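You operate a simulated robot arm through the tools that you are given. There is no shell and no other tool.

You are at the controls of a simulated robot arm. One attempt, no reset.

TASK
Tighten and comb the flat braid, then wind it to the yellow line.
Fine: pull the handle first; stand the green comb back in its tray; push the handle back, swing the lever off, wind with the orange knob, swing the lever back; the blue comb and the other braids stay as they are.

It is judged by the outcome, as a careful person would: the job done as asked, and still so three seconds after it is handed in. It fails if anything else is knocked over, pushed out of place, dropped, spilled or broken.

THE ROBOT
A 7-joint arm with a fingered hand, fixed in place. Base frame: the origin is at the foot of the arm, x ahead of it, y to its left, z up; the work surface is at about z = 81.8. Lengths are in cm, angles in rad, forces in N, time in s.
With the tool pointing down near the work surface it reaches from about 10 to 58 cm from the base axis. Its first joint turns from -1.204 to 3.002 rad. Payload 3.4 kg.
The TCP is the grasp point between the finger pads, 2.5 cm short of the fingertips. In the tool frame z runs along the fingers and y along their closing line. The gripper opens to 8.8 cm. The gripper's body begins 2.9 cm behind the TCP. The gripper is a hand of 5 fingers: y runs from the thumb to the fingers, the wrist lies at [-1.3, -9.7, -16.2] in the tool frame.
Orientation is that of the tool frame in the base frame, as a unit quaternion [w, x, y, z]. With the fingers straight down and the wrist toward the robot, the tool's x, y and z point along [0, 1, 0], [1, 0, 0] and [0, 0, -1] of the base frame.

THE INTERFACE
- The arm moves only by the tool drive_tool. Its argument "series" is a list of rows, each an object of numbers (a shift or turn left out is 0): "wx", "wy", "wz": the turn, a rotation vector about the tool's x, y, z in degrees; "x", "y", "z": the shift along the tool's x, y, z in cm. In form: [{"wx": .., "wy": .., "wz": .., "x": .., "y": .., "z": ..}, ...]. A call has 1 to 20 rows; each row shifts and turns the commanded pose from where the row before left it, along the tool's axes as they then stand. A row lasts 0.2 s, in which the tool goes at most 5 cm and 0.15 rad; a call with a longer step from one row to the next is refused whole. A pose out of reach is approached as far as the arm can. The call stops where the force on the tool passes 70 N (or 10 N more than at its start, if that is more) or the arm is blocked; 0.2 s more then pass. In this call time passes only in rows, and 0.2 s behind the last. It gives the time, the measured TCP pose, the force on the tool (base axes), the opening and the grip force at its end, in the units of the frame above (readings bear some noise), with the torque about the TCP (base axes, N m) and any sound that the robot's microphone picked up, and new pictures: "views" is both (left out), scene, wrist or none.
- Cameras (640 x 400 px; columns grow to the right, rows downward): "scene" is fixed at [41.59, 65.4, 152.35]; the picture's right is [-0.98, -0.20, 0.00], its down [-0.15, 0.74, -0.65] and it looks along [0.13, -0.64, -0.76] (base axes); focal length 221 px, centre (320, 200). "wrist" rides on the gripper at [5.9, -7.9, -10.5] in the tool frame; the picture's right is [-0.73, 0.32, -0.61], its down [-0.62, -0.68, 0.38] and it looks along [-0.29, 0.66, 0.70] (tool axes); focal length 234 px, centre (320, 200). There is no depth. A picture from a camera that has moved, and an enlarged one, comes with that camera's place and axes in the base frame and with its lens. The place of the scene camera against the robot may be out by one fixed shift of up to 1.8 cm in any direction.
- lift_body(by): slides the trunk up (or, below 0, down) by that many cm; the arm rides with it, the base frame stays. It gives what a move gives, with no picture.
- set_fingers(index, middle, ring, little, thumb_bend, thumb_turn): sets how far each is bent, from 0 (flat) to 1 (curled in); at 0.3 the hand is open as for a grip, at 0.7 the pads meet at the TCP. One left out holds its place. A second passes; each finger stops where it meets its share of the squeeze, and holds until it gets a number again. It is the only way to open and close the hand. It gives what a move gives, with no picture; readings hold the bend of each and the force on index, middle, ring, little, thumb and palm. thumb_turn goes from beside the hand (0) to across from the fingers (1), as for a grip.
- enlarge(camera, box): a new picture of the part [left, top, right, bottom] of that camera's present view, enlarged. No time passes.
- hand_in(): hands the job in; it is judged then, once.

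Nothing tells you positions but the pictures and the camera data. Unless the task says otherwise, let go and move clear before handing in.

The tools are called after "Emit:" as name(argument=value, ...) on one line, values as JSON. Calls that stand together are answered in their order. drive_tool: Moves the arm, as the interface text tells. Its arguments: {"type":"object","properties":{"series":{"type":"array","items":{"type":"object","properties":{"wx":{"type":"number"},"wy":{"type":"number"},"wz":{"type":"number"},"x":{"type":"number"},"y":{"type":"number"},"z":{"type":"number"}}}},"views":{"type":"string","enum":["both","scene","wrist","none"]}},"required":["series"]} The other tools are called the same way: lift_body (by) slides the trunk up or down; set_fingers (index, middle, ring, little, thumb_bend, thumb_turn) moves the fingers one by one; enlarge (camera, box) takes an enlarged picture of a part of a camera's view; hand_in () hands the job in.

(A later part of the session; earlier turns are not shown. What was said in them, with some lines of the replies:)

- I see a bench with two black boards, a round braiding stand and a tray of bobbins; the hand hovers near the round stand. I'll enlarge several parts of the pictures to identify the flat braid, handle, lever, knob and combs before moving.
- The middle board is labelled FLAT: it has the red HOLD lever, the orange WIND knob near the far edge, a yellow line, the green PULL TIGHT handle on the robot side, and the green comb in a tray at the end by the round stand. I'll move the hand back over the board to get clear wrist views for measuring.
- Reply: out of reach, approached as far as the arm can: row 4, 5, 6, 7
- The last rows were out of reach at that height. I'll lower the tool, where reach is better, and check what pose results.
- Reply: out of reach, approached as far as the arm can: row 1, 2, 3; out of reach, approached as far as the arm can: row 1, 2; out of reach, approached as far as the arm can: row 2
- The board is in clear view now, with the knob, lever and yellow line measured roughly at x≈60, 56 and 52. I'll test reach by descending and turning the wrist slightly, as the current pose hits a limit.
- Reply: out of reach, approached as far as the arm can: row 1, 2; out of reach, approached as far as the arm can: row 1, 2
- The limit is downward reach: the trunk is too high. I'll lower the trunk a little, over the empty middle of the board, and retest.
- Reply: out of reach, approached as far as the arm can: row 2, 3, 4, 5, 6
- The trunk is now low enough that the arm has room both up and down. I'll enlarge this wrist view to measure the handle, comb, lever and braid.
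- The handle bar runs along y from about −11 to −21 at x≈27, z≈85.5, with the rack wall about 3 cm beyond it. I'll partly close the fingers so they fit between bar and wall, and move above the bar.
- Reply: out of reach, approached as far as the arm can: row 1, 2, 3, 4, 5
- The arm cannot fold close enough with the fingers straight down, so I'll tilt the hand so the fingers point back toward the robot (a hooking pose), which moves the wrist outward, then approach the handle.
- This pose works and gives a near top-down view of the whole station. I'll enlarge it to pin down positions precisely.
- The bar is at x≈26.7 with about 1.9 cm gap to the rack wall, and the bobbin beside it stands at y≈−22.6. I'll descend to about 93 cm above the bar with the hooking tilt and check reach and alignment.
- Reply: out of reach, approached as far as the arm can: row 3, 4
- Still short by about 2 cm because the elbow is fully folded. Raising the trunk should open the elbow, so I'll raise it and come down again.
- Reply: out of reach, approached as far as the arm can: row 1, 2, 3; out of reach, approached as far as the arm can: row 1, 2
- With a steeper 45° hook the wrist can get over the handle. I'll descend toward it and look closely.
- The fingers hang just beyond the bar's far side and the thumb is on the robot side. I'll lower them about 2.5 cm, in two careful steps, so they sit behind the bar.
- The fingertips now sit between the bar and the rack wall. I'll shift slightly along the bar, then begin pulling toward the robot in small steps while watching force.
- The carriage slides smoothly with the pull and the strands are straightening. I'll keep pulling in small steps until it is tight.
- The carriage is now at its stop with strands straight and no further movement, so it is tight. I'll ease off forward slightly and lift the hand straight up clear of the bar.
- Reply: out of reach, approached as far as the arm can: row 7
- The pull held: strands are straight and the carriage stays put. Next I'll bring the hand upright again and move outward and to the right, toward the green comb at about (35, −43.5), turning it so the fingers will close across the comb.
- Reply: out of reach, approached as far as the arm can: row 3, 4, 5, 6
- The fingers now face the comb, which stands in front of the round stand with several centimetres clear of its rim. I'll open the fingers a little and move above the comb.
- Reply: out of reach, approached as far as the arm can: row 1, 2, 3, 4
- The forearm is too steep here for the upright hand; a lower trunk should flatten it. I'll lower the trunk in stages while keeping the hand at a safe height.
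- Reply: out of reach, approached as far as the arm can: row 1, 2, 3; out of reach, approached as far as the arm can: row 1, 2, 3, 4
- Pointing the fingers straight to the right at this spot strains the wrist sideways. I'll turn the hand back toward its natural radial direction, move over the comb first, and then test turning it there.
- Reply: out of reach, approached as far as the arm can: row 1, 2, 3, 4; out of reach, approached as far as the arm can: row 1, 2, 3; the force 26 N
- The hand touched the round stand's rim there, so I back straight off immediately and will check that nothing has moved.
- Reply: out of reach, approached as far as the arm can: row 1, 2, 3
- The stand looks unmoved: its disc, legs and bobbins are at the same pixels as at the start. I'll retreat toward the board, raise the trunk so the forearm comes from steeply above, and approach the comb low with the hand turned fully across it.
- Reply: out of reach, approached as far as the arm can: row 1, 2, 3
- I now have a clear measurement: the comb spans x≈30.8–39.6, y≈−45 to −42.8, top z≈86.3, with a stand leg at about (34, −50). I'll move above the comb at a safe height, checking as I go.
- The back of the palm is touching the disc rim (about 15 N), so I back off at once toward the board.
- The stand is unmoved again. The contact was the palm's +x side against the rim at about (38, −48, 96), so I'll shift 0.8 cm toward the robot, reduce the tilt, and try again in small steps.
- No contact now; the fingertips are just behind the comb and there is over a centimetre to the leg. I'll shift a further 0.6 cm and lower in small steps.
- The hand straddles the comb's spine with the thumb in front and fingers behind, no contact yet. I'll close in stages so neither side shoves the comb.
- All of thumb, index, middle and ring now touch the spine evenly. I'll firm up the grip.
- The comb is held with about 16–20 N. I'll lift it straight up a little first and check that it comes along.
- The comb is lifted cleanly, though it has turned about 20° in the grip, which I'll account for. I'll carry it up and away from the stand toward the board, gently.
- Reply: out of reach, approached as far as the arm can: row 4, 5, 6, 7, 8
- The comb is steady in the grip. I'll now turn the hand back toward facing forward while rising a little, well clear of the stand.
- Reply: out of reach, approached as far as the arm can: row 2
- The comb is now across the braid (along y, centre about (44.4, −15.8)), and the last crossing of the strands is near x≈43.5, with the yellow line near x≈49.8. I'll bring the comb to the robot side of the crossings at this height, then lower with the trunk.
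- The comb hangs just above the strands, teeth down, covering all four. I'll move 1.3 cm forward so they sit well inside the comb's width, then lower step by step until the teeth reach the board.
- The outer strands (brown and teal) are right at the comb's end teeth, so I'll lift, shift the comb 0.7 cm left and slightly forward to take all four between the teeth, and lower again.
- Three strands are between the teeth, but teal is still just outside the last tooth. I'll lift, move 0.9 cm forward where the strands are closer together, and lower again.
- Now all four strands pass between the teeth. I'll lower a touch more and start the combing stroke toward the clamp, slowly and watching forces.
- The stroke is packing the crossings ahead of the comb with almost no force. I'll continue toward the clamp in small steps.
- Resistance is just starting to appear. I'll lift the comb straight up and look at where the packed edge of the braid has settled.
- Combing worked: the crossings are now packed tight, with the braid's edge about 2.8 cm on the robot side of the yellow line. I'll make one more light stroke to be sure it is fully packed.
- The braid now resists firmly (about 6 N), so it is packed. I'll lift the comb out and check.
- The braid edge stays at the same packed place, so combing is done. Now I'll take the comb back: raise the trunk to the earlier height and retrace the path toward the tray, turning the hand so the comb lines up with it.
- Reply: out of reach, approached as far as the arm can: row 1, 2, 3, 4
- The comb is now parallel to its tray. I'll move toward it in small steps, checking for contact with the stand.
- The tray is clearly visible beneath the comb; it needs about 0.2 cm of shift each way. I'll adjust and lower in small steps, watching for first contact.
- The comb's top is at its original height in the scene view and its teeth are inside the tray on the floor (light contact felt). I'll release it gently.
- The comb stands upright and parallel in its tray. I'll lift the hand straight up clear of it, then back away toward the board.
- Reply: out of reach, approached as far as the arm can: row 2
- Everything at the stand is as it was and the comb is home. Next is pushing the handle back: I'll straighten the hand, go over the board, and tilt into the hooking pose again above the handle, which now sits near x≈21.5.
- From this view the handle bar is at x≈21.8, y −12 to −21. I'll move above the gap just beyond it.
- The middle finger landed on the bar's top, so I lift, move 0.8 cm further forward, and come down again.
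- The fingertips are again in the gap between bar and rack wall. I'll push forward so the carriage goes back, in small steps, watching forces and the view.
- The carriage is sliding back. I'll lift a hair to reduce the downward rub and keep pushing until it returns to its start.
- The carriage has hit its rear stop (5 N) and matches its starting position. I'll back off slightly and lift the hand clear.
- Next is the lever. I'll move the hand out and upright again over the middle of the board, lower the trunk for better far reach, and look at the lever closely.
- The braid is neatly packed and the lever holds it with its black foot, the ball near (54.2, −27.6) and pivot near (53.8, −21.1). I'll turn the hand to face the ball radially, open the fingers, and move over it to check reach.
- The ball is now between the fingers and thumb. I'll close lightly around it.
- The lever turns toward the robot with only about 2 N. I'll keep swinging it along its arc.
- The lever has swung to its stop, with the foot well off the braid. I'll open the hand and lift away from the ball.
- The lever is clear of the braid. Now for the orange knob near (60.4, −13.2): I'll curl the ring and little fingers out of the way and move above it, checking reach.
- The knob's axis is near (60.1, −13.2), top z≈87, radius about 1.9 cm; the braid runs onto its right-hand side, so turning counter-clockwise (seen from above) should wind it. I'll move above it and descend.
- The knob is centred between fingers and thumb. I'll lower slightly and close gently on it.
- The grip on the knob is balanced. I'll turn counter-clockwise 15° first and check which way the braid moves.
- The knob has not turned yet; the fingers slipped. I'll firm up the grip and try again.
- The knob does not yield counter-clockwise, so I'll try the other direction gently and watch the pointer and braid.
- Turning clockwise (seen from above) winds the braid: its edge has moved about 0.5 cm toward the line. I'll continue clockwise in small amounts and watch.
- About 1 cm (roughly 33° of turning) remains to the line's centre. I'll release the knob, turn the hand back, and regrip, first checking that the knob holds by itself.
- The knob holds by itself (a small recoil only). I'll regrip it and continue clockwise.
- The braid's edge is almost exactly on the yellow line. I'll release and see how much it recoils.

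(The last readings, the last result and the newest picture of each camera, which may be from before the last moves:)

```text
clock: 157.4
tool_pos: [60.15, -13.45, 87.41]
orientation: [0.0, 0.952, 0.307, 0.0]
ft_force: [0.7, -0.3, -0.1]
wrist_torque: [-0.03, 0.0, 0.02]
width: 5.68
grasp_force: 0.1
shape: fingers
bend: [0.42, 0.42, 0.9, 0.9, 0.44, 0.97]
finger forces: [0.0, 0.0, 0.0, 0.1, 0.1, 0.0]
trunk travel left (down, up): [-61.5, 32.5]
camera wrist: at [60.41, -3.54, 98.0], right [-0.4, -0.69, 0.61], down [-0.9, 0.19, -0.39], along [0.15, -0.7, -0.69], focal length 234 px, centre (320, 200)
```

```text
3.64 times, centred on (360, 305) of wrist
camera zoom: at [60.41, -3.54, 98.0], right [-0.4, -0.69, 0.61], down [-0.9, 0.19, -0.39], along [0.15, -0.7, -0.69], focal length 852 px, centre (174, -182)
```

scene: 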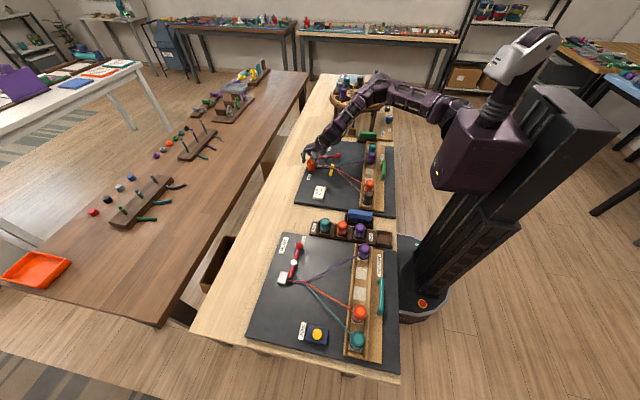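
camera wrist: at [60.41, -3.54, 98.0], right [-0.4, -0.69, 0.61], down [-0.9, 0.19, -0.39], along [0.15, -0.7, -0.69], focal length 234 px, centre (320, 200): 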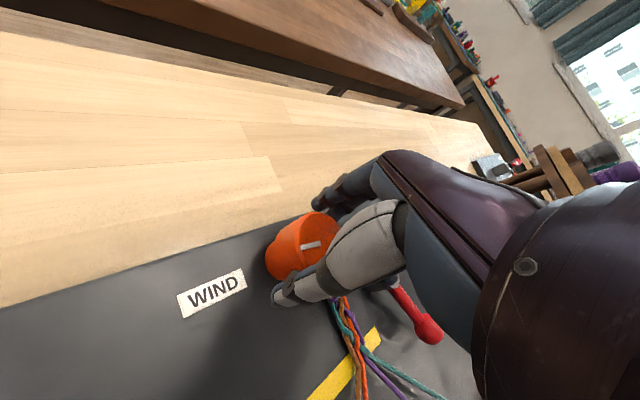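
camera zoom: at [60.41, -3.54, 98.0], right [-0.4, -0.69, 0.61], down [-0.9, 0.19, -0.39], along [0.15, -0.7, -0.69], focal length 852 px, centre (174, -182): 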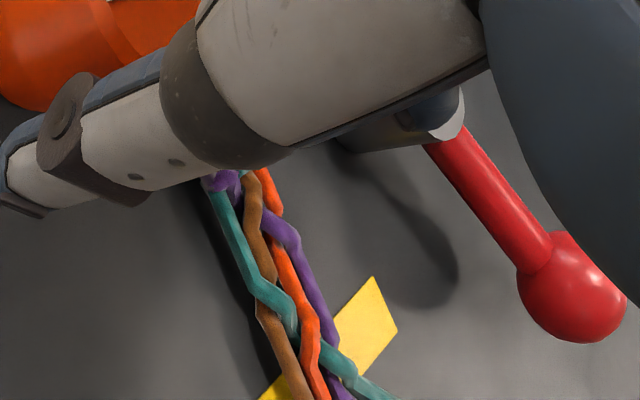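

Both cameras put the braid's edge on the yellow line, within a few millimetres of its centre, and the knob holds. I'll open and lift off the knob, then go to the lever to swing it back.

Emit:
set_fingers(index=0.34, middle=0.34, thumb_bend=0.36)

Emit:
drive_tool(series=[{"z": -1.5}, {"z": -2.5}, {"z": -2.5}, {"z": -2.5}, {"z": -1.5}], views="both")

Emit:
enlarge(camera="scene", box=[300, 140, 345, 180])

Emit:
enlarge(camera="wrist", box=[220, 220, 420, 380])

```text
clock: 158.4
tool_pos: [60.25, -13.34, 87.45]
orientation: [0.002, 0.951, 0.308, 0.001]
ft_force: [-0.1, -0.3, -0.5]
wrist_torque: [0.0, 0.0, -0.02]
width: 7.38
grasp_force: 0.1
shape: fingers
bend: [0.34, 0.34, 0.9, 0.9, 0.36, 0.97]
finger forces: [0.0, 0.1, 0.1, 0.1, 0.1, 0.0]
trunk travel left (down, up): [-61.5, 32.5]
```

```text
clock: 159.6
tool_pos: [60.36, -13.3, 98.06]
orientation: [0.002, 0.952, 0.307, 0.001]
ft_force: [-0.3, 0.6, 0.3]
wrist_torque: [0.03, 0.04, -0.02]
width: 7.4
grasp_force: 0.1
shape: fingers
bend: [0.34, 0.34, 0.9, 0.9, 0.36, 0.97]
finger forces: [0.0, 0.1, 0.1, 0.0, 0.0, 0.0]
trunk travel left (down, up): [-61.5, 32.5]
camera wrist: at [60.53, -3.49, 108.58], right [-0.4, -0.68, 0.61], down [-0.9, 0.19, -0.39], along [0.15, -0.7, -0.69], focal length 234 px, centre (320, 200)
```

scene: 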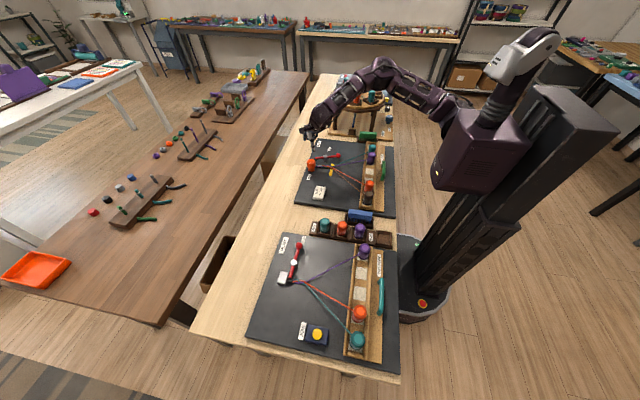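
wrist: 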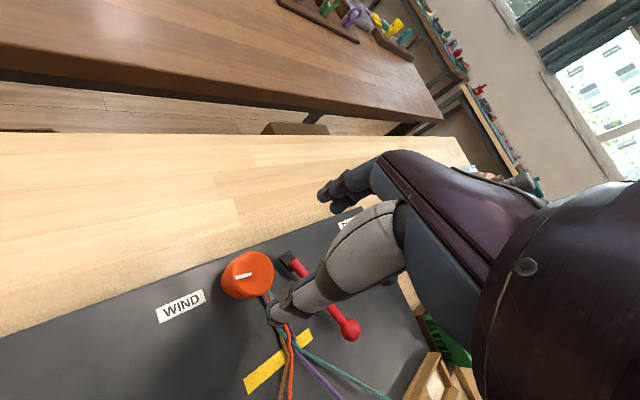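

```text
10.00 times, centred on (322, 160) of scene
camera zoom: at [41.59, 65.4, 152.35], right [-0.98, -0.2, 0.0], down [-0.15, 0.74, -0.65], along [0.13, -0.64, -0.76], focal length 2206 px, centre (295, 600)
```

zoom: 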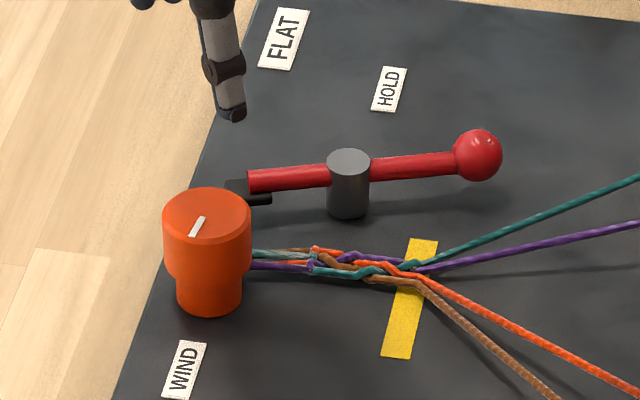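

```text
2.50 times, centred on (320, 300) of wrist
camera zoom: at [60.53, -3.49, 108.58], right [-0.4, -0.68, 0.61], down [-0.9, 0.19, -0.39], along [0.15, -0.7, -0.69], focal length 585 px, centre (320, -50)
```

zoom: 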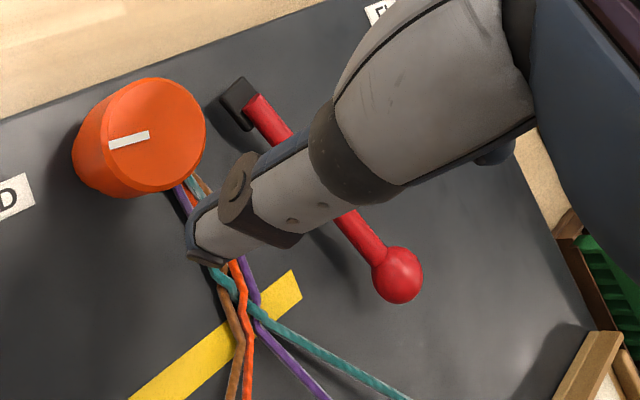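

The braid's edge lies on the yellow line. Now I'll move over the lever's ball at about (48.9, −23.3) to swing it back to HOLD.

Emit:
drive_tool(series=[{"x": -3.7, "y": 0.35, "z": 0.7, "wz": -1.5}, {"x": -3.7, "y": 0.35, "z": 0.7, "wz": -1.5}, {"x": -3.7, "y": 0.35, "z": 0.7, "wz": -1.5}, {"x": -3.7, "y": 0.35, "z": 0.7, "wz": -1.5}], views="both")

Emit:
enlarge(camera="wrist", box=[160, 140, 400, 320])

```text
clock: 160.6
tool_pos: [49.28, -23.55, 95.23]
orientation: [0.0, 0.934, 0.357, 0.001]
ft_force: [0.6, -0.5, -0.5]
wrist_torque: [-0.03, 0.01, 0.01]
width: 7.4
grasp_force: 0.0
shape: fingers
bend: [0.34, 0.34, 0.9, 0.9, 0.36, 0.97]
finger forces: [0.1, 0.0, 0.0, 0.0, 0.0, 0.1]
trunk travel left (down, up): [-61.5, 32.5]
camera wrist: at [48.5, -13.77, 105.7], right [-0.33, -0.72, 0.61], down [-0.92, 0.09, -0.39], along [0.22, -0.68, -0.69], focal length 234 px, centre (320, 200)
```

scene: 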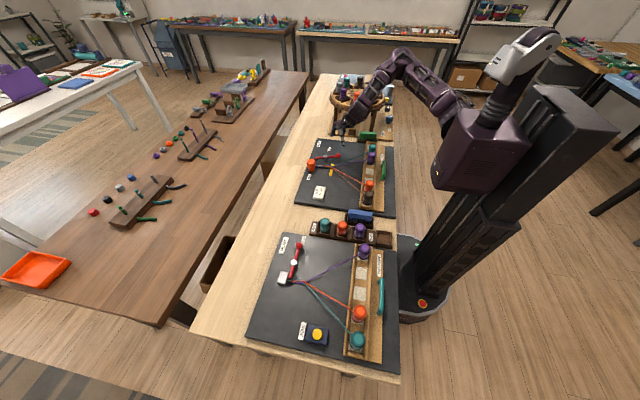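
wrist: 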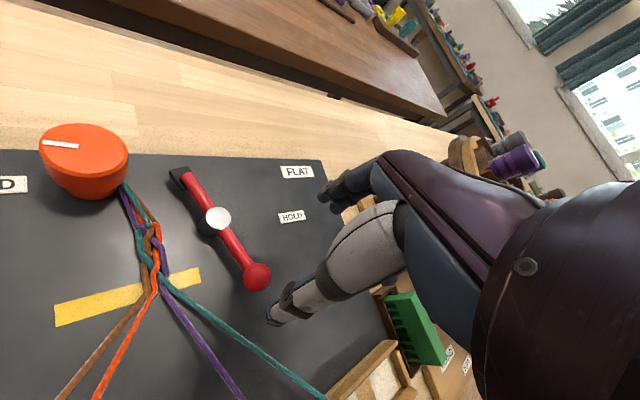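

```text
2.22 times, centred on (280, 230) of wrist
camera zoom: at [48.5, -13.77, 105.7], right [-0.33, -0.72, 0.61], down [-0.92, 0.09, -0.39], along [0.22, -0.68, -0.69], focal length 520 px, centre (409, 133)
```

zoom: 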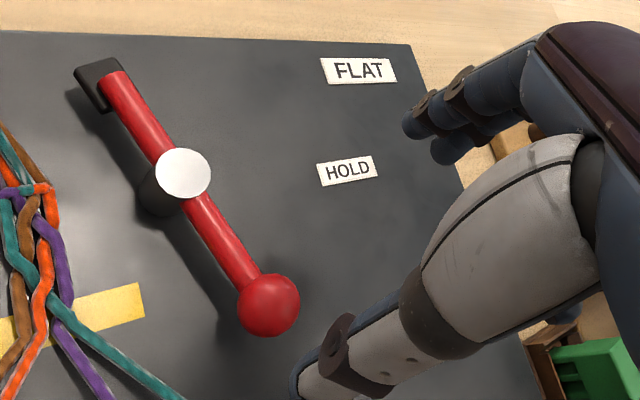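

Emit:
set_fingers(index=0.4, middle=0.4, thumb_bend=0.5)

Emit:
drive_tool(series=[{"x": -0.3, "y": -0.4, "z": 2}, {"z": 2.5}], views="both")

Emit:
enlarge(camera="wrist", box=[160, 140, 400, 320])

Emit:
enlarge(camera="scene", box=[305, 125, 365, 180])

```text
clock: 161.6
tool_pos: [49.34, -23.45, 95.18]
orientation: [0.002, 0.934, 0.357, 0.001]
ft_force: [-0.4, 0.0, 0.1]
wrist_torque: [-0.03, -0.01, -0.01]
width: 5.33
grasp_force: 0.1
shape: fingers
bend: [0.4, 0.4, 0.9, 0.9, 0.5, 0.97]
finger forces: [0.0, 0.0, 0.0, 0.0, 0.1, 0.0]
trunk travel left (down, up): [-61.5, 32.5]
```

```text
clock: 162.2
tool_pos: [49.02, -23.64, 90.63]
orientation: [0.001, 0.934, 0.356, -0.001]
ft_force: [-0.3, 0.4, 0.3]
wrist_torque: [0.01, 0.01, 0.04]
width: 5.33
grasp_force: 0.0
shape: fingers
bend: [0.4, 0.4, 0.9, 0.9, 0.5, 0.97]
finger forces: [0.2, 0.1, 0.0, 0.0, 0.0, 0.0]
trunk travel left (down, up): [-61.5, 32.5]
camera wrist: at [48.24, -13.87, 101.15], right [-0.33, -0.72, 0.61], down [-0.92, 0.09, -0.39], along [0.22, -0.68, -0.69], focal length 234 px, centre (320, 200)
```

scene: 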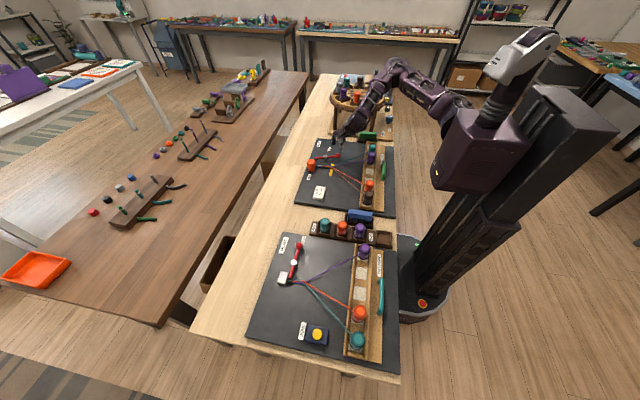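
wrist: 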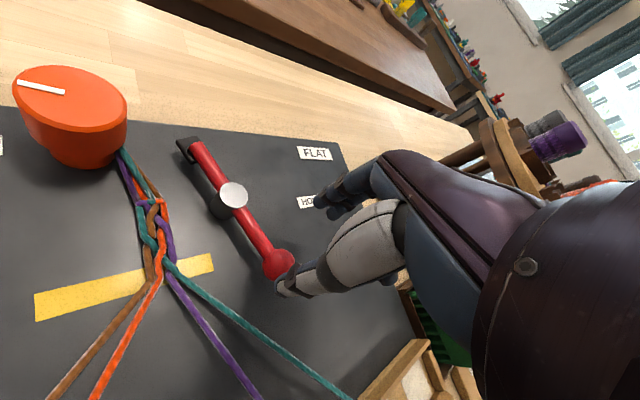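

```text
2.22 times, centred on (280, 230) of wrist
camera zoom: at [48.24, -13.87, 101.15], right [-0.33, -0.72, 0.61], down [-0.92, 0.09, -0.39], along [0.22, -0.68, -0.69], focal length 520 px, centre (409, 133)
```

zoom: 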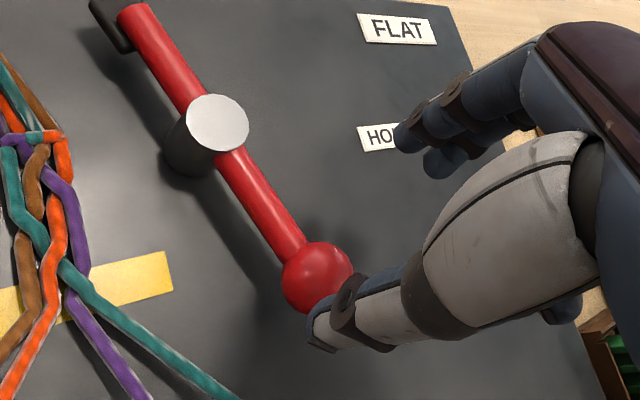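

```text
7.27 times, centred on (335, 152) of scene
camera zoom: at [41.59, 65.4, 152.35], right [-0.98, -0.2, 0.0], down [-0.15, 0.74, -0.65], along [0.13, -0.64, -0.76], focal length 1604 px, centre (211, 546)
```

zoom: 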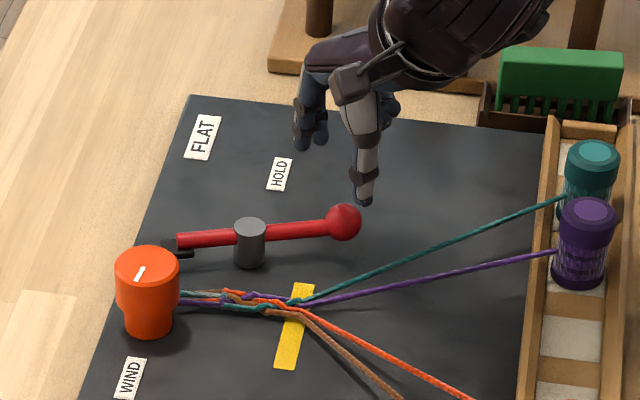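

Emit:
drive_tool(series=[{"z": 1.4}, {"z": 1.4}, {"z": 1.0}], views="none")

Emit:
enlarge(camera="wrist", box=[160, 140, 400, 320])

Emit:
enlarge(camera="scene", box=[305, 125, 365, 180])

```text
clock: 163.0
tool_pos: [49.03, -23.55, 86.86]
orientation: [0.002, 0.934, 0.356, 0.001]
ft_force: [0.1, 0.7, 0.6]
wrist_torque: [0.01, 0.01, -0.04]
width: 5.31
grasp_force: 0.0
shape: fingers
bend: [0.4, 0.4, 0.9, 0.9, 0.5, 0.97]
finger forces: [0.1, 0.0, 0.1, 0.0, 0.0, 0.0]
trunk travel left (down, up): [-61.5, 32.5]
```

```text
2.22 times, centred on (280, 230) of wrist
camera zoom: at [48.22, -13.75, 97.38], right [-0.33, -0.72, 0.61], down [-0.92, 0.09, -0.39], along [0.22, -0.68, -0.69], focal length 520 px, centre (409, 133)
```

zoom: 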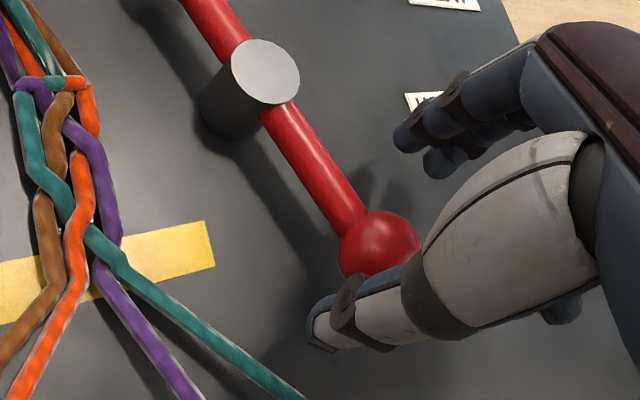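

```text
7.27 times, centred on (335, 152) of scene
camera zoom: at [41.59, 65.4, 152.35], right [-0.98, -0.2, 0.0], down [-0.15, 0.74, -0.65], along [0.13, -0.64, -0.76], focal length 1604 px, centre (211, 546)
```

zoom: 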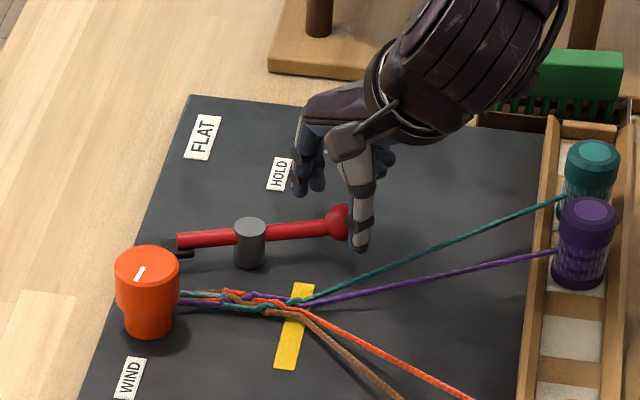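

The thumb is behind the ball. I'll push along the arc back toward HOLD in small steps.

Emit:
drive_tool(series=[{"x": -0.1, "y": 0.6}, {"x": -0.1, "y": 0.6}, {"x": -0.1, "y": 0.6}, {"x": -0.1, "y": 0.6}], views="none")

Emit:
enlarge(camera="scene", box=[305, 125, 365, 180])

```text
clock: 164.0
tool_pos: [50.17, -25.61, 86.91]
orientation: [0.001, 0.934, 0.357, 0.0]
ft_force: [-1.8, -0.1, 0.0]
wrist_torque: [0.03, 0.08, 0.01]
width: 5.65
grasp_force: 1.0
shape: fingers
bend: [0.4, 0.4, 0.9, 0.9, 0.47, 0.98]
finger forces: [0.0, 0.0, 0.0, 0.0, 1.7, 0.0]
trunk travel left (down, up): [-61.5, 32.5]
```

```text
7.27 times, centred on (335, 152) of scene
camera zoom: at [41.59, 65.4, 152.35], right [-0.98, -0.2, 0.0], down [-0.15, 0.74, -0.65], along [0.13, -0.64, -0.76], focal length 1604 px, centre (211, 546)
```

zoom: 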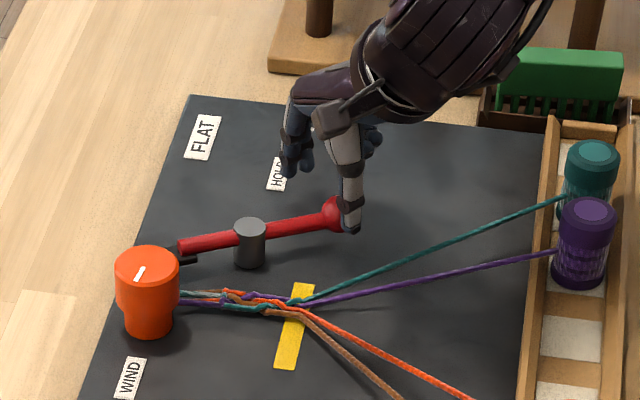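

Emit:
drive_tool(series=[{"x": -0.05, "y": 0.6, "wz": -2}, {"x": 0.05, "y": 0.6, "wz": -2}, {"x": 0.1, "y": 0.6, "wz": -2}, {"x": 0.1, "y": 0.6, "wz": -2}], views="none")

Emit:
enlarge(camera="scene", box=[305, 125, 365, 180])

```text
clock: 165.0
tool_pos: [51.99, -27.11, 86.94]
orientation: [0.002, 0.907, 0.422, 0.001]
ft_force: [-0.8, 0.3, -0.9]
wrist_torque: [0.05, 0.02, -0.01]
width: 5.53
grasp_force: 0.0
shape: fingers
bend: [0.4, 0.4, 0.9, 0.9, 0.48, 0.98]
finger forces: [0.1, 0.0, 0.1, 0.0, 0.7, 0.0]
trunk travel left (down, up): [-61.5, 32.5]
```

```text
7.27 times, centred on (335, 152) of scene
camera zoom: at [41.59, 65.4, 152.35], right [-0.98, -0.2, 0.0], down [-0.15, 0.74, -0.65], along [0.13, -0.64, -0.76], focal length 1604 px, centre (211, 546)
```

zoom: 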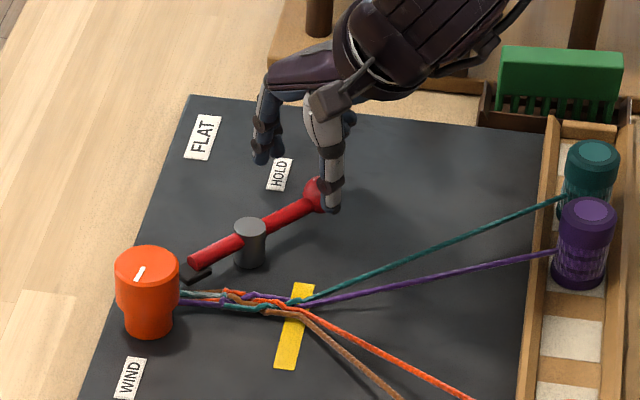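

Emit:
drive_tool(series=[{"x": 0.15, "y": 0.6, "wz": -2}, {"x": 0.2, "y": 0.6, "wz": -2}, {"x": 0.2, "y": 0.55, "wz": -2}], views="none")

Emit:
enlarge(camera="scene", box=[305, 125, 365, 180])

```text
clock: 165.8
tool_pos: [53.67, -27.85, 86.84]
orientation: [0.001, 0.884, 0.468, 0.0]
ft_force: [-1.3, 0.1, 1.0]
wrist_torque: [0.05, 0.08, 0.03]
width: 5.53
grasp_force: 0.4
shape: fingers
bend: [0.4, 0.4, 0.9, 0.9, 0.48, 0.98]
finger forces: [0.1, 0.1, 0.1, 0.0, 0.9, 0.0]
trunk travel left (down, up): [-61.5, 32.5]
```

```text
7.27 times, centred on (335, 152) of scene
camera zoom: at [41.59, 65.4, 152.35], right [-0.98, -0.2, 0.0], down [-0.15, 0.74, -0.65], along [0.13, -0.64, -0.76], focal length 1604 px, centre (211, 546)
```

zoom: 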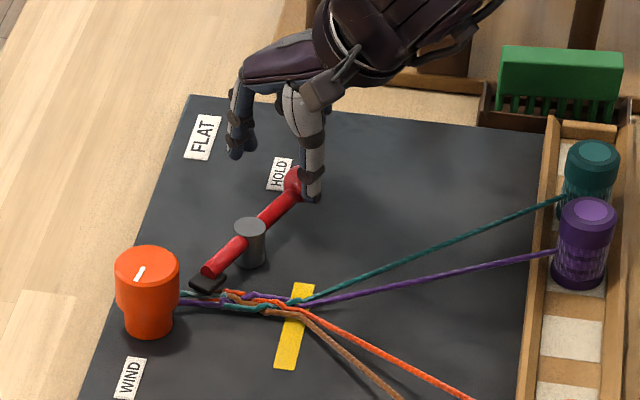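

Emit:
drive_tool(series=[{"x": 0.2, "y": 0.5, "wz": -2}, {"x": 0.22, "y": 0.5, "wz": -2}], views="none")

Emit:
drive_tool(series=[{"x": 0.25, "y": 0.5, "wz": -2}], views="none")

Emit:
enlarge(camera="scene", box=[305, 125, 365, 180])

```text
clock: 166.4
tool_pos: [54.77, -28.0, 86.88]
orientation: [0.001, 0.867, 0.498, 0.0]
ft_force: [-0.9, -0.5, -0.1]
wrist_torque: [0.01, 0.0, -0.01]
width: 5.5
grasp_force: 0.1
shape: fingers
bend: [0.4, 0.4, 0.9, 0.9, 0.48, 0.98]
finger forces: [0.1, 0.0, 0.1, 0.0, 0.8, 0.0]
trunk travel left (down, up): [-61.5, 32.5]
```

```text
clock: 166.8
tool_pos: [55.3, -28.11, 86.71]
orientation: [0.002, 0.858, 0.513, 0.001]
ft_force: [-0.4, -0.1, 0.5]
wrist_torque: [0.0, 0.02, 0.02]
width: 5.44
grasp_force: 0.5
shape: fingers
bend: [0.4, 0.4, 0.9, 0.9, 0.49, 0.98]
finger forces: [0.0, 0.0, 0.0, 0.1, 0.6, 0.0]
trunk travel left (down, up): [-61.5, 32.5]
```

```text
7.27 times, centred on (335, 152) of scene
camera zoom: at [41.59, 65.4, 152.35], right [-0.98, -0.2, 0.0], down [-0.15, 0.74, -0.65], along [0.13, -0.64, -0.76], focal length 1604 px, centre (211, 546)
```

zoom: 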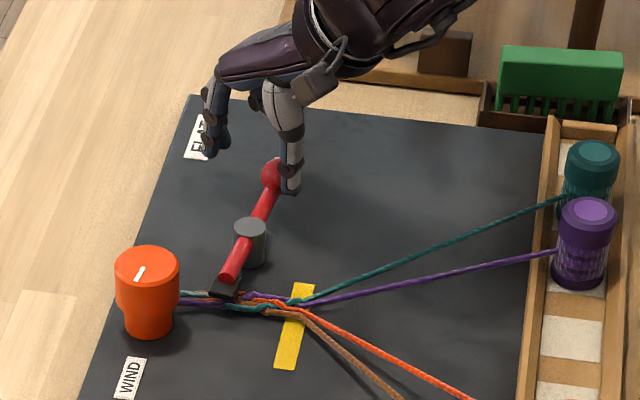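

Emit:
drive_tool(series=[{"x": 0.22, "y": 0.42}], views="none")

Emit:
drive_tool(series=[{"x": 0.2, "y": 0.36}], views="none")

Emit:
enlarge(camera="scene", box=[305, 125, 365, 180])

```text
clock: 167.2
tool_pos: [55.84, -28.06, 86.73]
orientation: [0.001, 0.858, 0.513, 0.0]
ft_force: [0.8, -0.1, 0.2]
wrist_torque: [-0.01, 0.01, 0.0]
width: 5.34
grasp_force: 0.1
shape: fingers
bend: [0.4, 0.4, 0.9, 0.9, 0.5, 0.98]
finger forces: [0.1, 0.1, 0.0, 0.0, 0.0, 0.0]
trunk travel left (down, up): [-61.5, 32.5]
```

```text
clock: 167.6
tool_pos: [56.12, -28.06, 86.85]
orientation: [0.001, 0.858, 0.513, 0.001]
ft_force: [-1.1, 0.3, 0.5]
wrist_torque: [0.02, 0.01, 0.0]
width: 5.38
grasp_force: 0.5
shape: fingers
bend: [0.4, 0.4, 0.9, 0.9, 0.49, 0.98]
finger forces: [0.1, 0.0, 0.0, 0.1, 0.7, 0.0]
trunk travel left (down, up): [-61.5, 32.5]
```

```text
7.27 times, centred on (335, 152) of scene
camera zoom: at [41.59, 65.4, 152.35], right [-0.98, -0.2, 0.0], down [-0.15, 0.74, -0.65], along [0.13, -0.64, -0.76], focal length 1604 px, centre (211, 546)
```

zoom: 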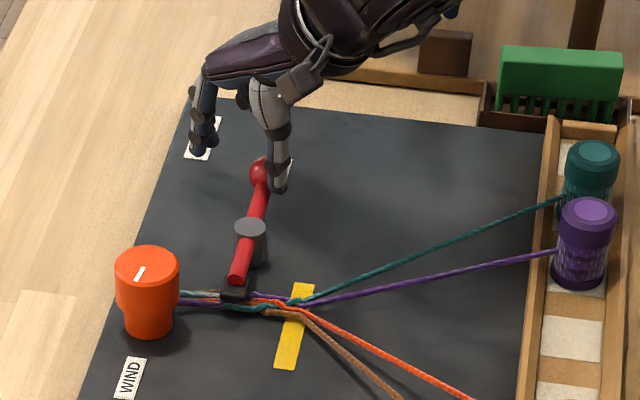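

Emit:
enlarge(camera="scene", box=[300, 140, 345, 180])

Emit:
enlarge(camera="wrist", box=[160, 140, 400, 320])

```text
10.00 times, centred on (322, 160) of scene
camera zoom: at [41.59, 65.4, 152.35], right [-0.98, -0.2, 0.0], down [-0.15, 0.74, -0.65], along [0.13, -0.64, -0.76], focal length 2206 px, centre (295, 600)
```

zoom: 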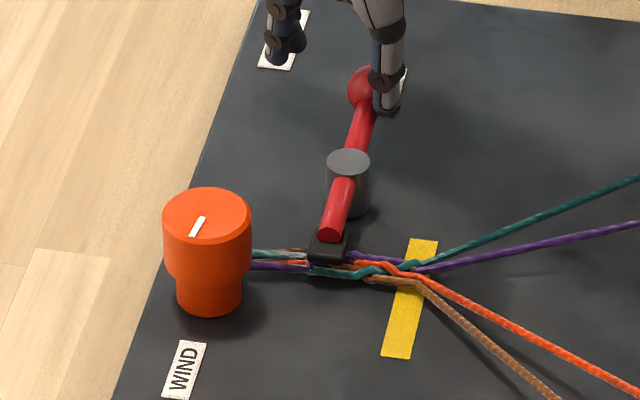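

```text
2.22 times, centred on (280, 230) of wrist
camera zoom: at [52.12, -19.1, 97.37], right [-0.06, -0.79, 0.61], down [-0.89, -0.23, -0.38], along [0.44, -0.57, -0.69], focal length 520 px, centre (409, 133)
```

zoom: 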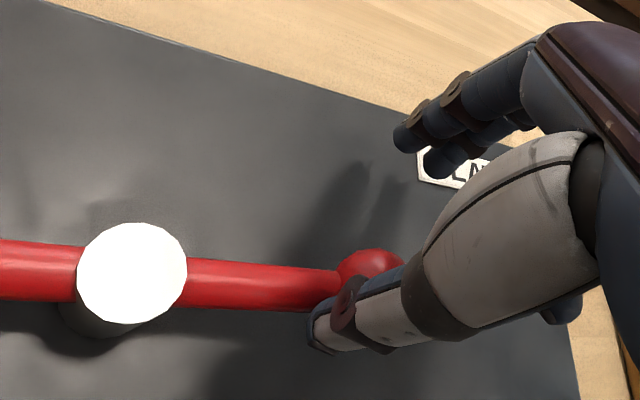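

The lever is back exactly where it started, its foot on the braid, and the braid's edge sits on the yellow line. I'll open the thumb and lift straight up away from the ball.

Emit:
set_fingers(index=0.34, middle=0.34, thumb_bend=0.36)

Emit:
drive_tool(series=[{"z": -1.2}, {"z": -2}, {"z": -2.5}, {"z": -2.5}, {"z": -2.5}, {"z": -2, "y": -1}], views="both")

Emit:
enlarge(camera="scene", box=[300, 140, 345, 180])

Emit:
enlarge(camera="wrist", box=[80, 160, 320, 340])

```text
clock: 168.6
tool_pos: [56.24, -28.09, 86.87]
orientation: [0.002, 0.858, 0.514, 0.001]
ft_force: [0.0, 1.0, -0.6]
wrist_torque: [-0.01, 0.02, 0.02]
width: 7.37
grasp_force: 0.1
shape: fingers
bend: [0.34, 0.34, 0.9, 0.9, 0.36, 0.98]
finger forces: [0.0, 0.0, 0.1, 0.0, 0.0, 0.0]
trunk travel left (down, up): [-61.5, 32.5]
```

```text
clock: 170.0
tool_pos: [55.28, -27.33, 99.56]
orientation: [0.002, 0.858, 0.513, 0.001]
ft_force: [-0.1, 0.1, 0.3]
wrist_torque: [-0.02, 0.01, 0.01]
width: 7.37
grasp_force: 0.0
shape: fingers
bend: [0.34, 0.34, 0.9, 0.9, 0.36, 0.98]
finger forces: [0.1, 0.0, 0.1, 0.0, 0.0, 0.0]
trunk travel left (down, up): [-61.5, 32.5]
camera wrist: at [51.22, -18.46, 110.06], right [-0.06, -0.79, 0.61], down [-0.89, -0.23, -0.38], along [0.44, -0.57, -0.69], focal length 234 px, centre (320, 200)
```

scene: 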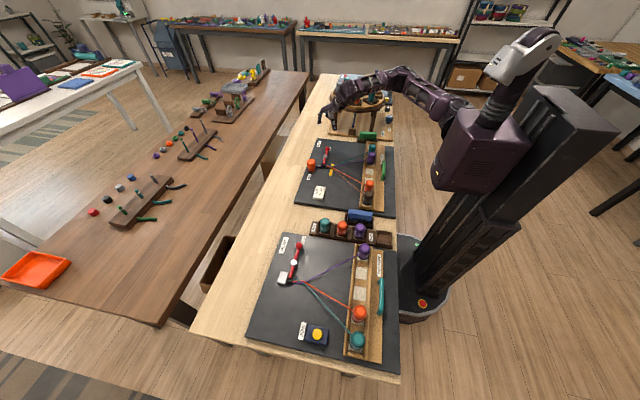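
wrist: 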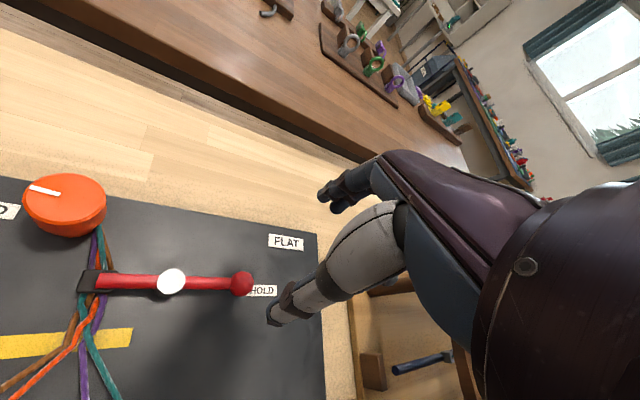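

```text
10.00 times, centred on (322, 160) of scene
camera zoom: at [41.59, 65.4, 152.35], right [-0.98, -0.2, 0.0], down [-0.15, 0.74, -0.65], along [0.13, -0.64, -0.76], focal length 2206 px, centre (295, 600)
```

zoom: 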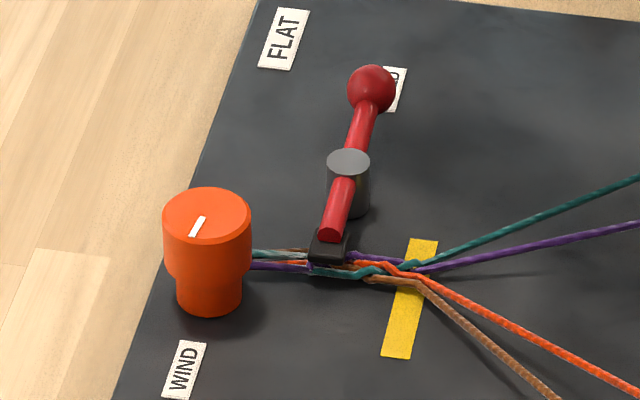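

```text
2.22 times, centred on (200, 250) of wrist
camera zoom: at [51.22, -18.46, 110.06], right [-0.06, -0.79, 0.61], down [-0.89, -0.23, -0.38], along [0.44, -0.57, -0.69], focal length 520 px, centre (587, 89)
```

zoom: 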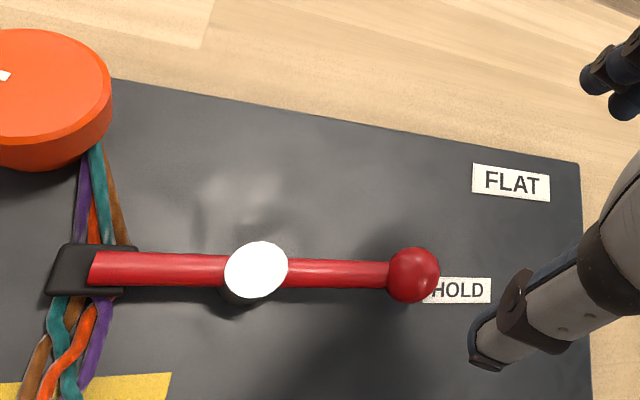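

The lever, knob and braid look right. Let me move the hand well clear and then verify the whole station before handing in.

Emit:
drive_tool(series=[{"z": -2, "y": -2}, {"z": -2, "y": -2}, {"z": -1.5, "y": -2}], views="both")

Emit:
enlarge(camera="scene", box=[290, 125, 410, 215])

Emit:
enlarge(camera="scene", box=[290, 60, 410, 135])

Emit:
enlarge(camera="scene", box=[230, 205, 410, 375])

Emit:
enlarge(camera="scene", box=[350, 105, 395, 145])

```text
clock: 170.8
tool_pos: [49.9, -24.64, 104.76]
orientation: [0.003, 0.858, 0.513, 0.0]
ft_force: [-0.4, -0.7, 0.3]
wrist_torque: [0.02, 0.0, -0.01]
width: 7.39
grasp_force: 0.0
shape: fingers
bend: [0.34, 0.34, 0.9, 0.9, 0.36, 0.98]
finger forces: [0.0, 0.0, 0.0, 0.0, 0.1, 0.1]
trunk travel left (down, up): [-61.5, 32.5]
camera wrist: at [45.85, -15.56, 115.47], right [-0.06, -0.79, 0.61], down [-0.89, -0.23, -0.38], along [0.44, -0.57, -0.69], focal length 234 px, centre (320, 200)
```

scene: 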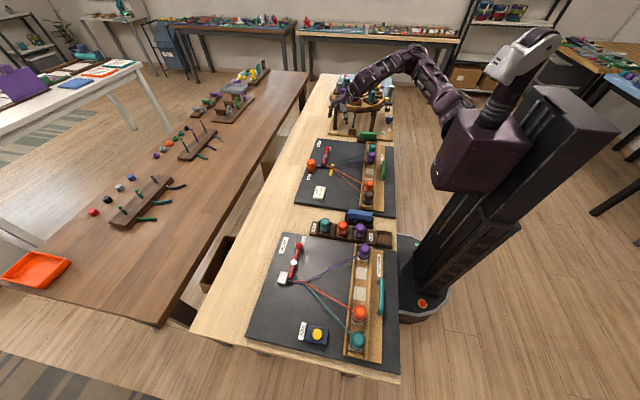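
wrist: 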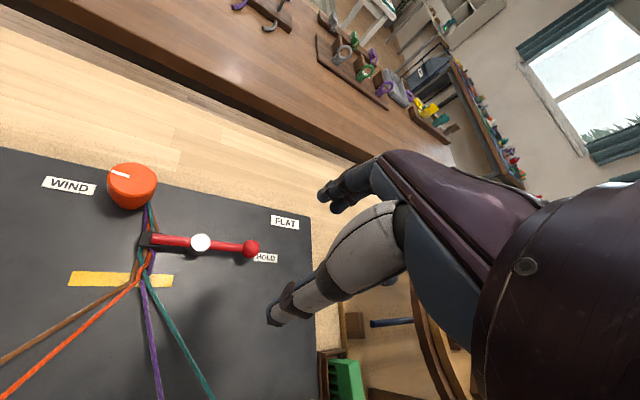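

```text
4.44 times, centred on (350, 170) of scene
camera zoom: at [41.59, 65.4, 152.35], right [-0.98, -0.2, 0.0], down [-0.15, 0.74, -0.65], along [0.13, -0.64, -0.76], focal length 980 px, centre (187, 333)
```

zoom: 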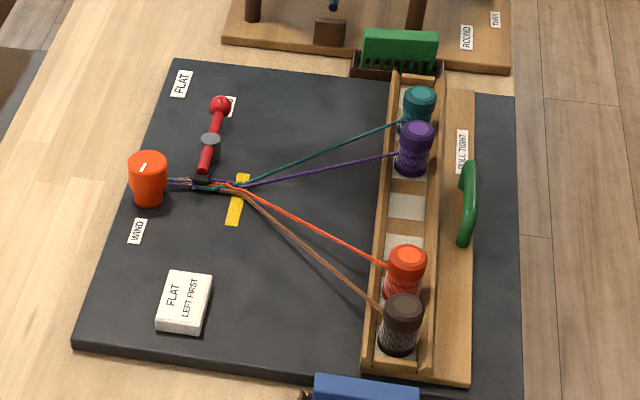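

```text
5.33 times, centred on (350, 98) of scene
camera zoom: at [41.59, 65.4, 152.35], right [-0.98, -0.2, 0.0], down [-0.15, 0.74, -0.65], along [0.13, -0.64, -0.76], focal length 1176 px, centre (160, 747)
```

zoom: 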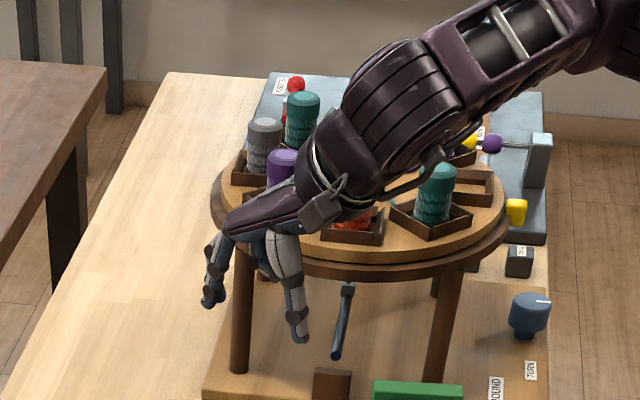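

```text
2.35 times, centred on (320, 290) of scene
camera zoom: at [41.59, 65.4, 152.35], right [-0.98, -0.2, 0.0], down [-0.15, 0.74, -0.65], along [0.13, -0.64, -0.76], focal length 519 px, centre (320, -12)
```

zoom: 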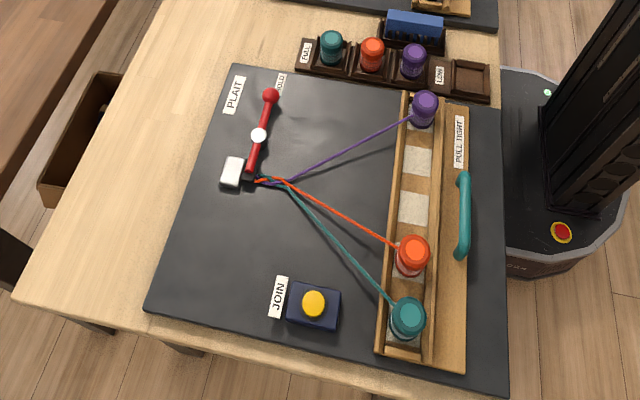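

```text
10.00 times, centred on (372, 125) of scene
camera zoom: at [41.59, 65.4, 152.35], right [-0.98, -0.2, 0.0], down [-0.15, 0.74, -0.65], along [0.13, -0.64, -0.76], focal length 2206 px, centre (-205, 950)
```

zoom: 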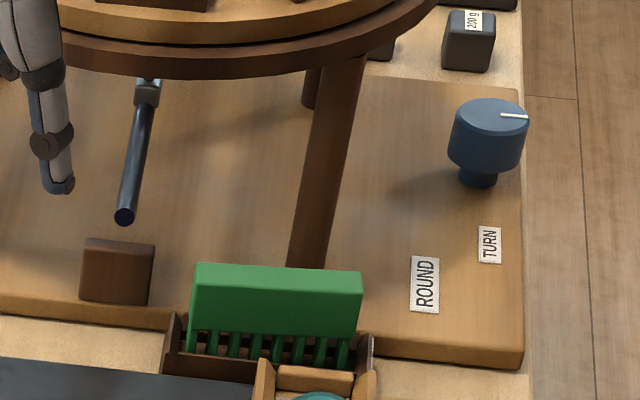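

Everything matches its starting place; I'll take one more look at the comb in its tray from the wrist camera to be sure it stands properly.

Emit:
drive_tool(series=[{"y": -2.5, "x": -1}, {"y": -2.5, "x": -1}, {"y": -1, "x": 1.5}], views="both")

Emit:
enlarge(camera="wrist", box=[240, 240, 440, 400])

Emit:
enlarge(camera="wrist", box=[60, 160, 300, 340])

```text
clock: 171.6
tool_pos: [44.59, -22.25, 105.05]
orientation: [0.001, 0.858, 0.513, 0.0]
ft_force: [0.5, 0.1, 0.7]
wrist_torque: [-0.05, 0.03, 0.0]
width: 7.4
grasp_force: 0.1
shape: fingers
bend: [0.34, 0.34, 0.9, 0.9, 0.36, 0.98]
finger forces: [0.0, 0.1, 0.1, 0.0, 0.0, 0.0]
trunk travel left (down, up): [-61.5, 32.5]
camera wrist: at [40.49, -13.29, 115.53], right [-0.06, -0.79, 0.61], down [-0.89, -0.23, -0.38], along [0.44, -0.57, -0.69], focal length 234 px, centre (320, 200)
```

scene: 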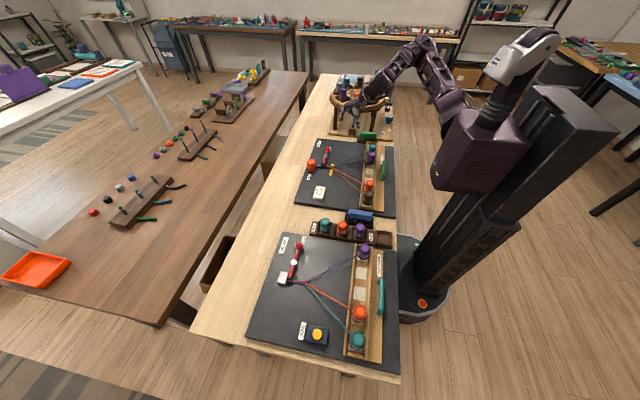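
wrist: 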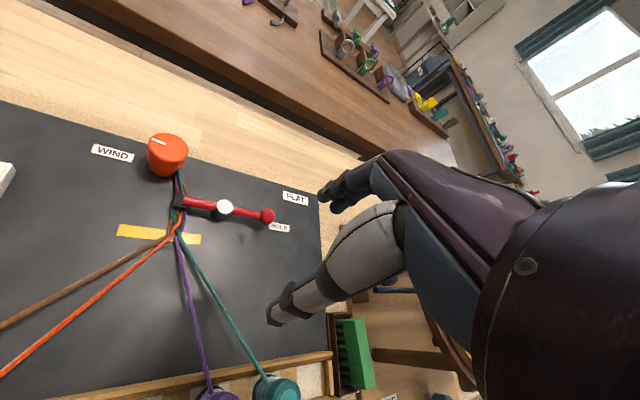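

```text
2.50 times, centred on (340, 320) of wrist
camera zoom: at [40.49, -13.29, 115.53], right [-0.06, -0.79, 0.61], down [-0.89, -0.23, -0.38], along [0.44, -0.57, -0.69], focal length 585 px, centre (270, -100)
```

zoom: 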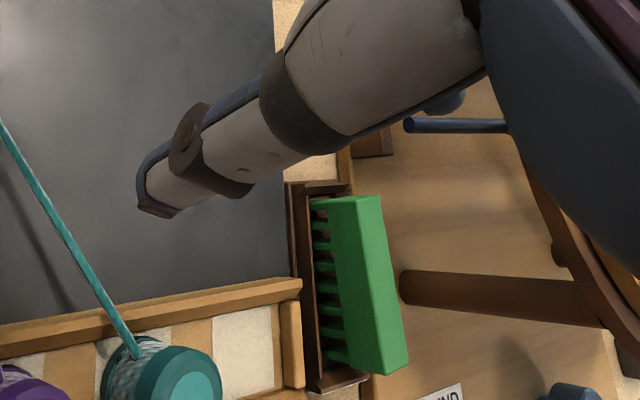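

```text
2.22 times, centred on (180, 250) of wrist
camera zoom: at [40.49, -13.29, 115.53], right [-0.06, -0.79, 0.61], down [-0.89, -0.23, -0.38], along [0.44, -0.57, -0.69], focal length 520 px, centre (631, 89)
```

zoom: 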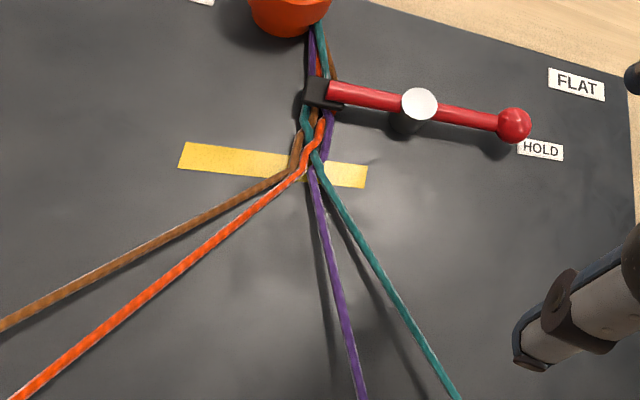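

The comb stands upright in its tray. The handle is back and the lever is on HOLD. The combed braid's edge sits on the yellow line, and the blue comb and the other braids look unchanged. The hand is empty and clear, so I'm handing in.

Emit:
hand_in()

```text
The job is handed in.
```

The flat braid has been tightened, combed and wound to the yellow line, and I have handed the job in. I have not been told the verdict.

- **Braid:** after two comb strokes it resisted firmly (about 6 N) and its edge stopped moving. After winding, the edge sits within about 3 mm of the line's centre and stayed there when I let go of the knob.
- **Knob:** it only wound clockwise. I tried counter-clockwise first and it did not turn.
- **Handle and lever:** the handle is back at its stop, and the lever is back on HOLD with its foot on the braid. I pushed the carriage back by the rack wall rather than by the handle bar itself.
- **Green comb:** it stands upright in its tray, roughly half a centimetre from where it started.
- **Round stand:** my hand bumped its rim twice while I was reaching for the comb, at up to about 25 N. In the pictures afterwards the stand and its bobbins were where they had been.
- **Everything else:** the blue comb and the other braids look unchanged.
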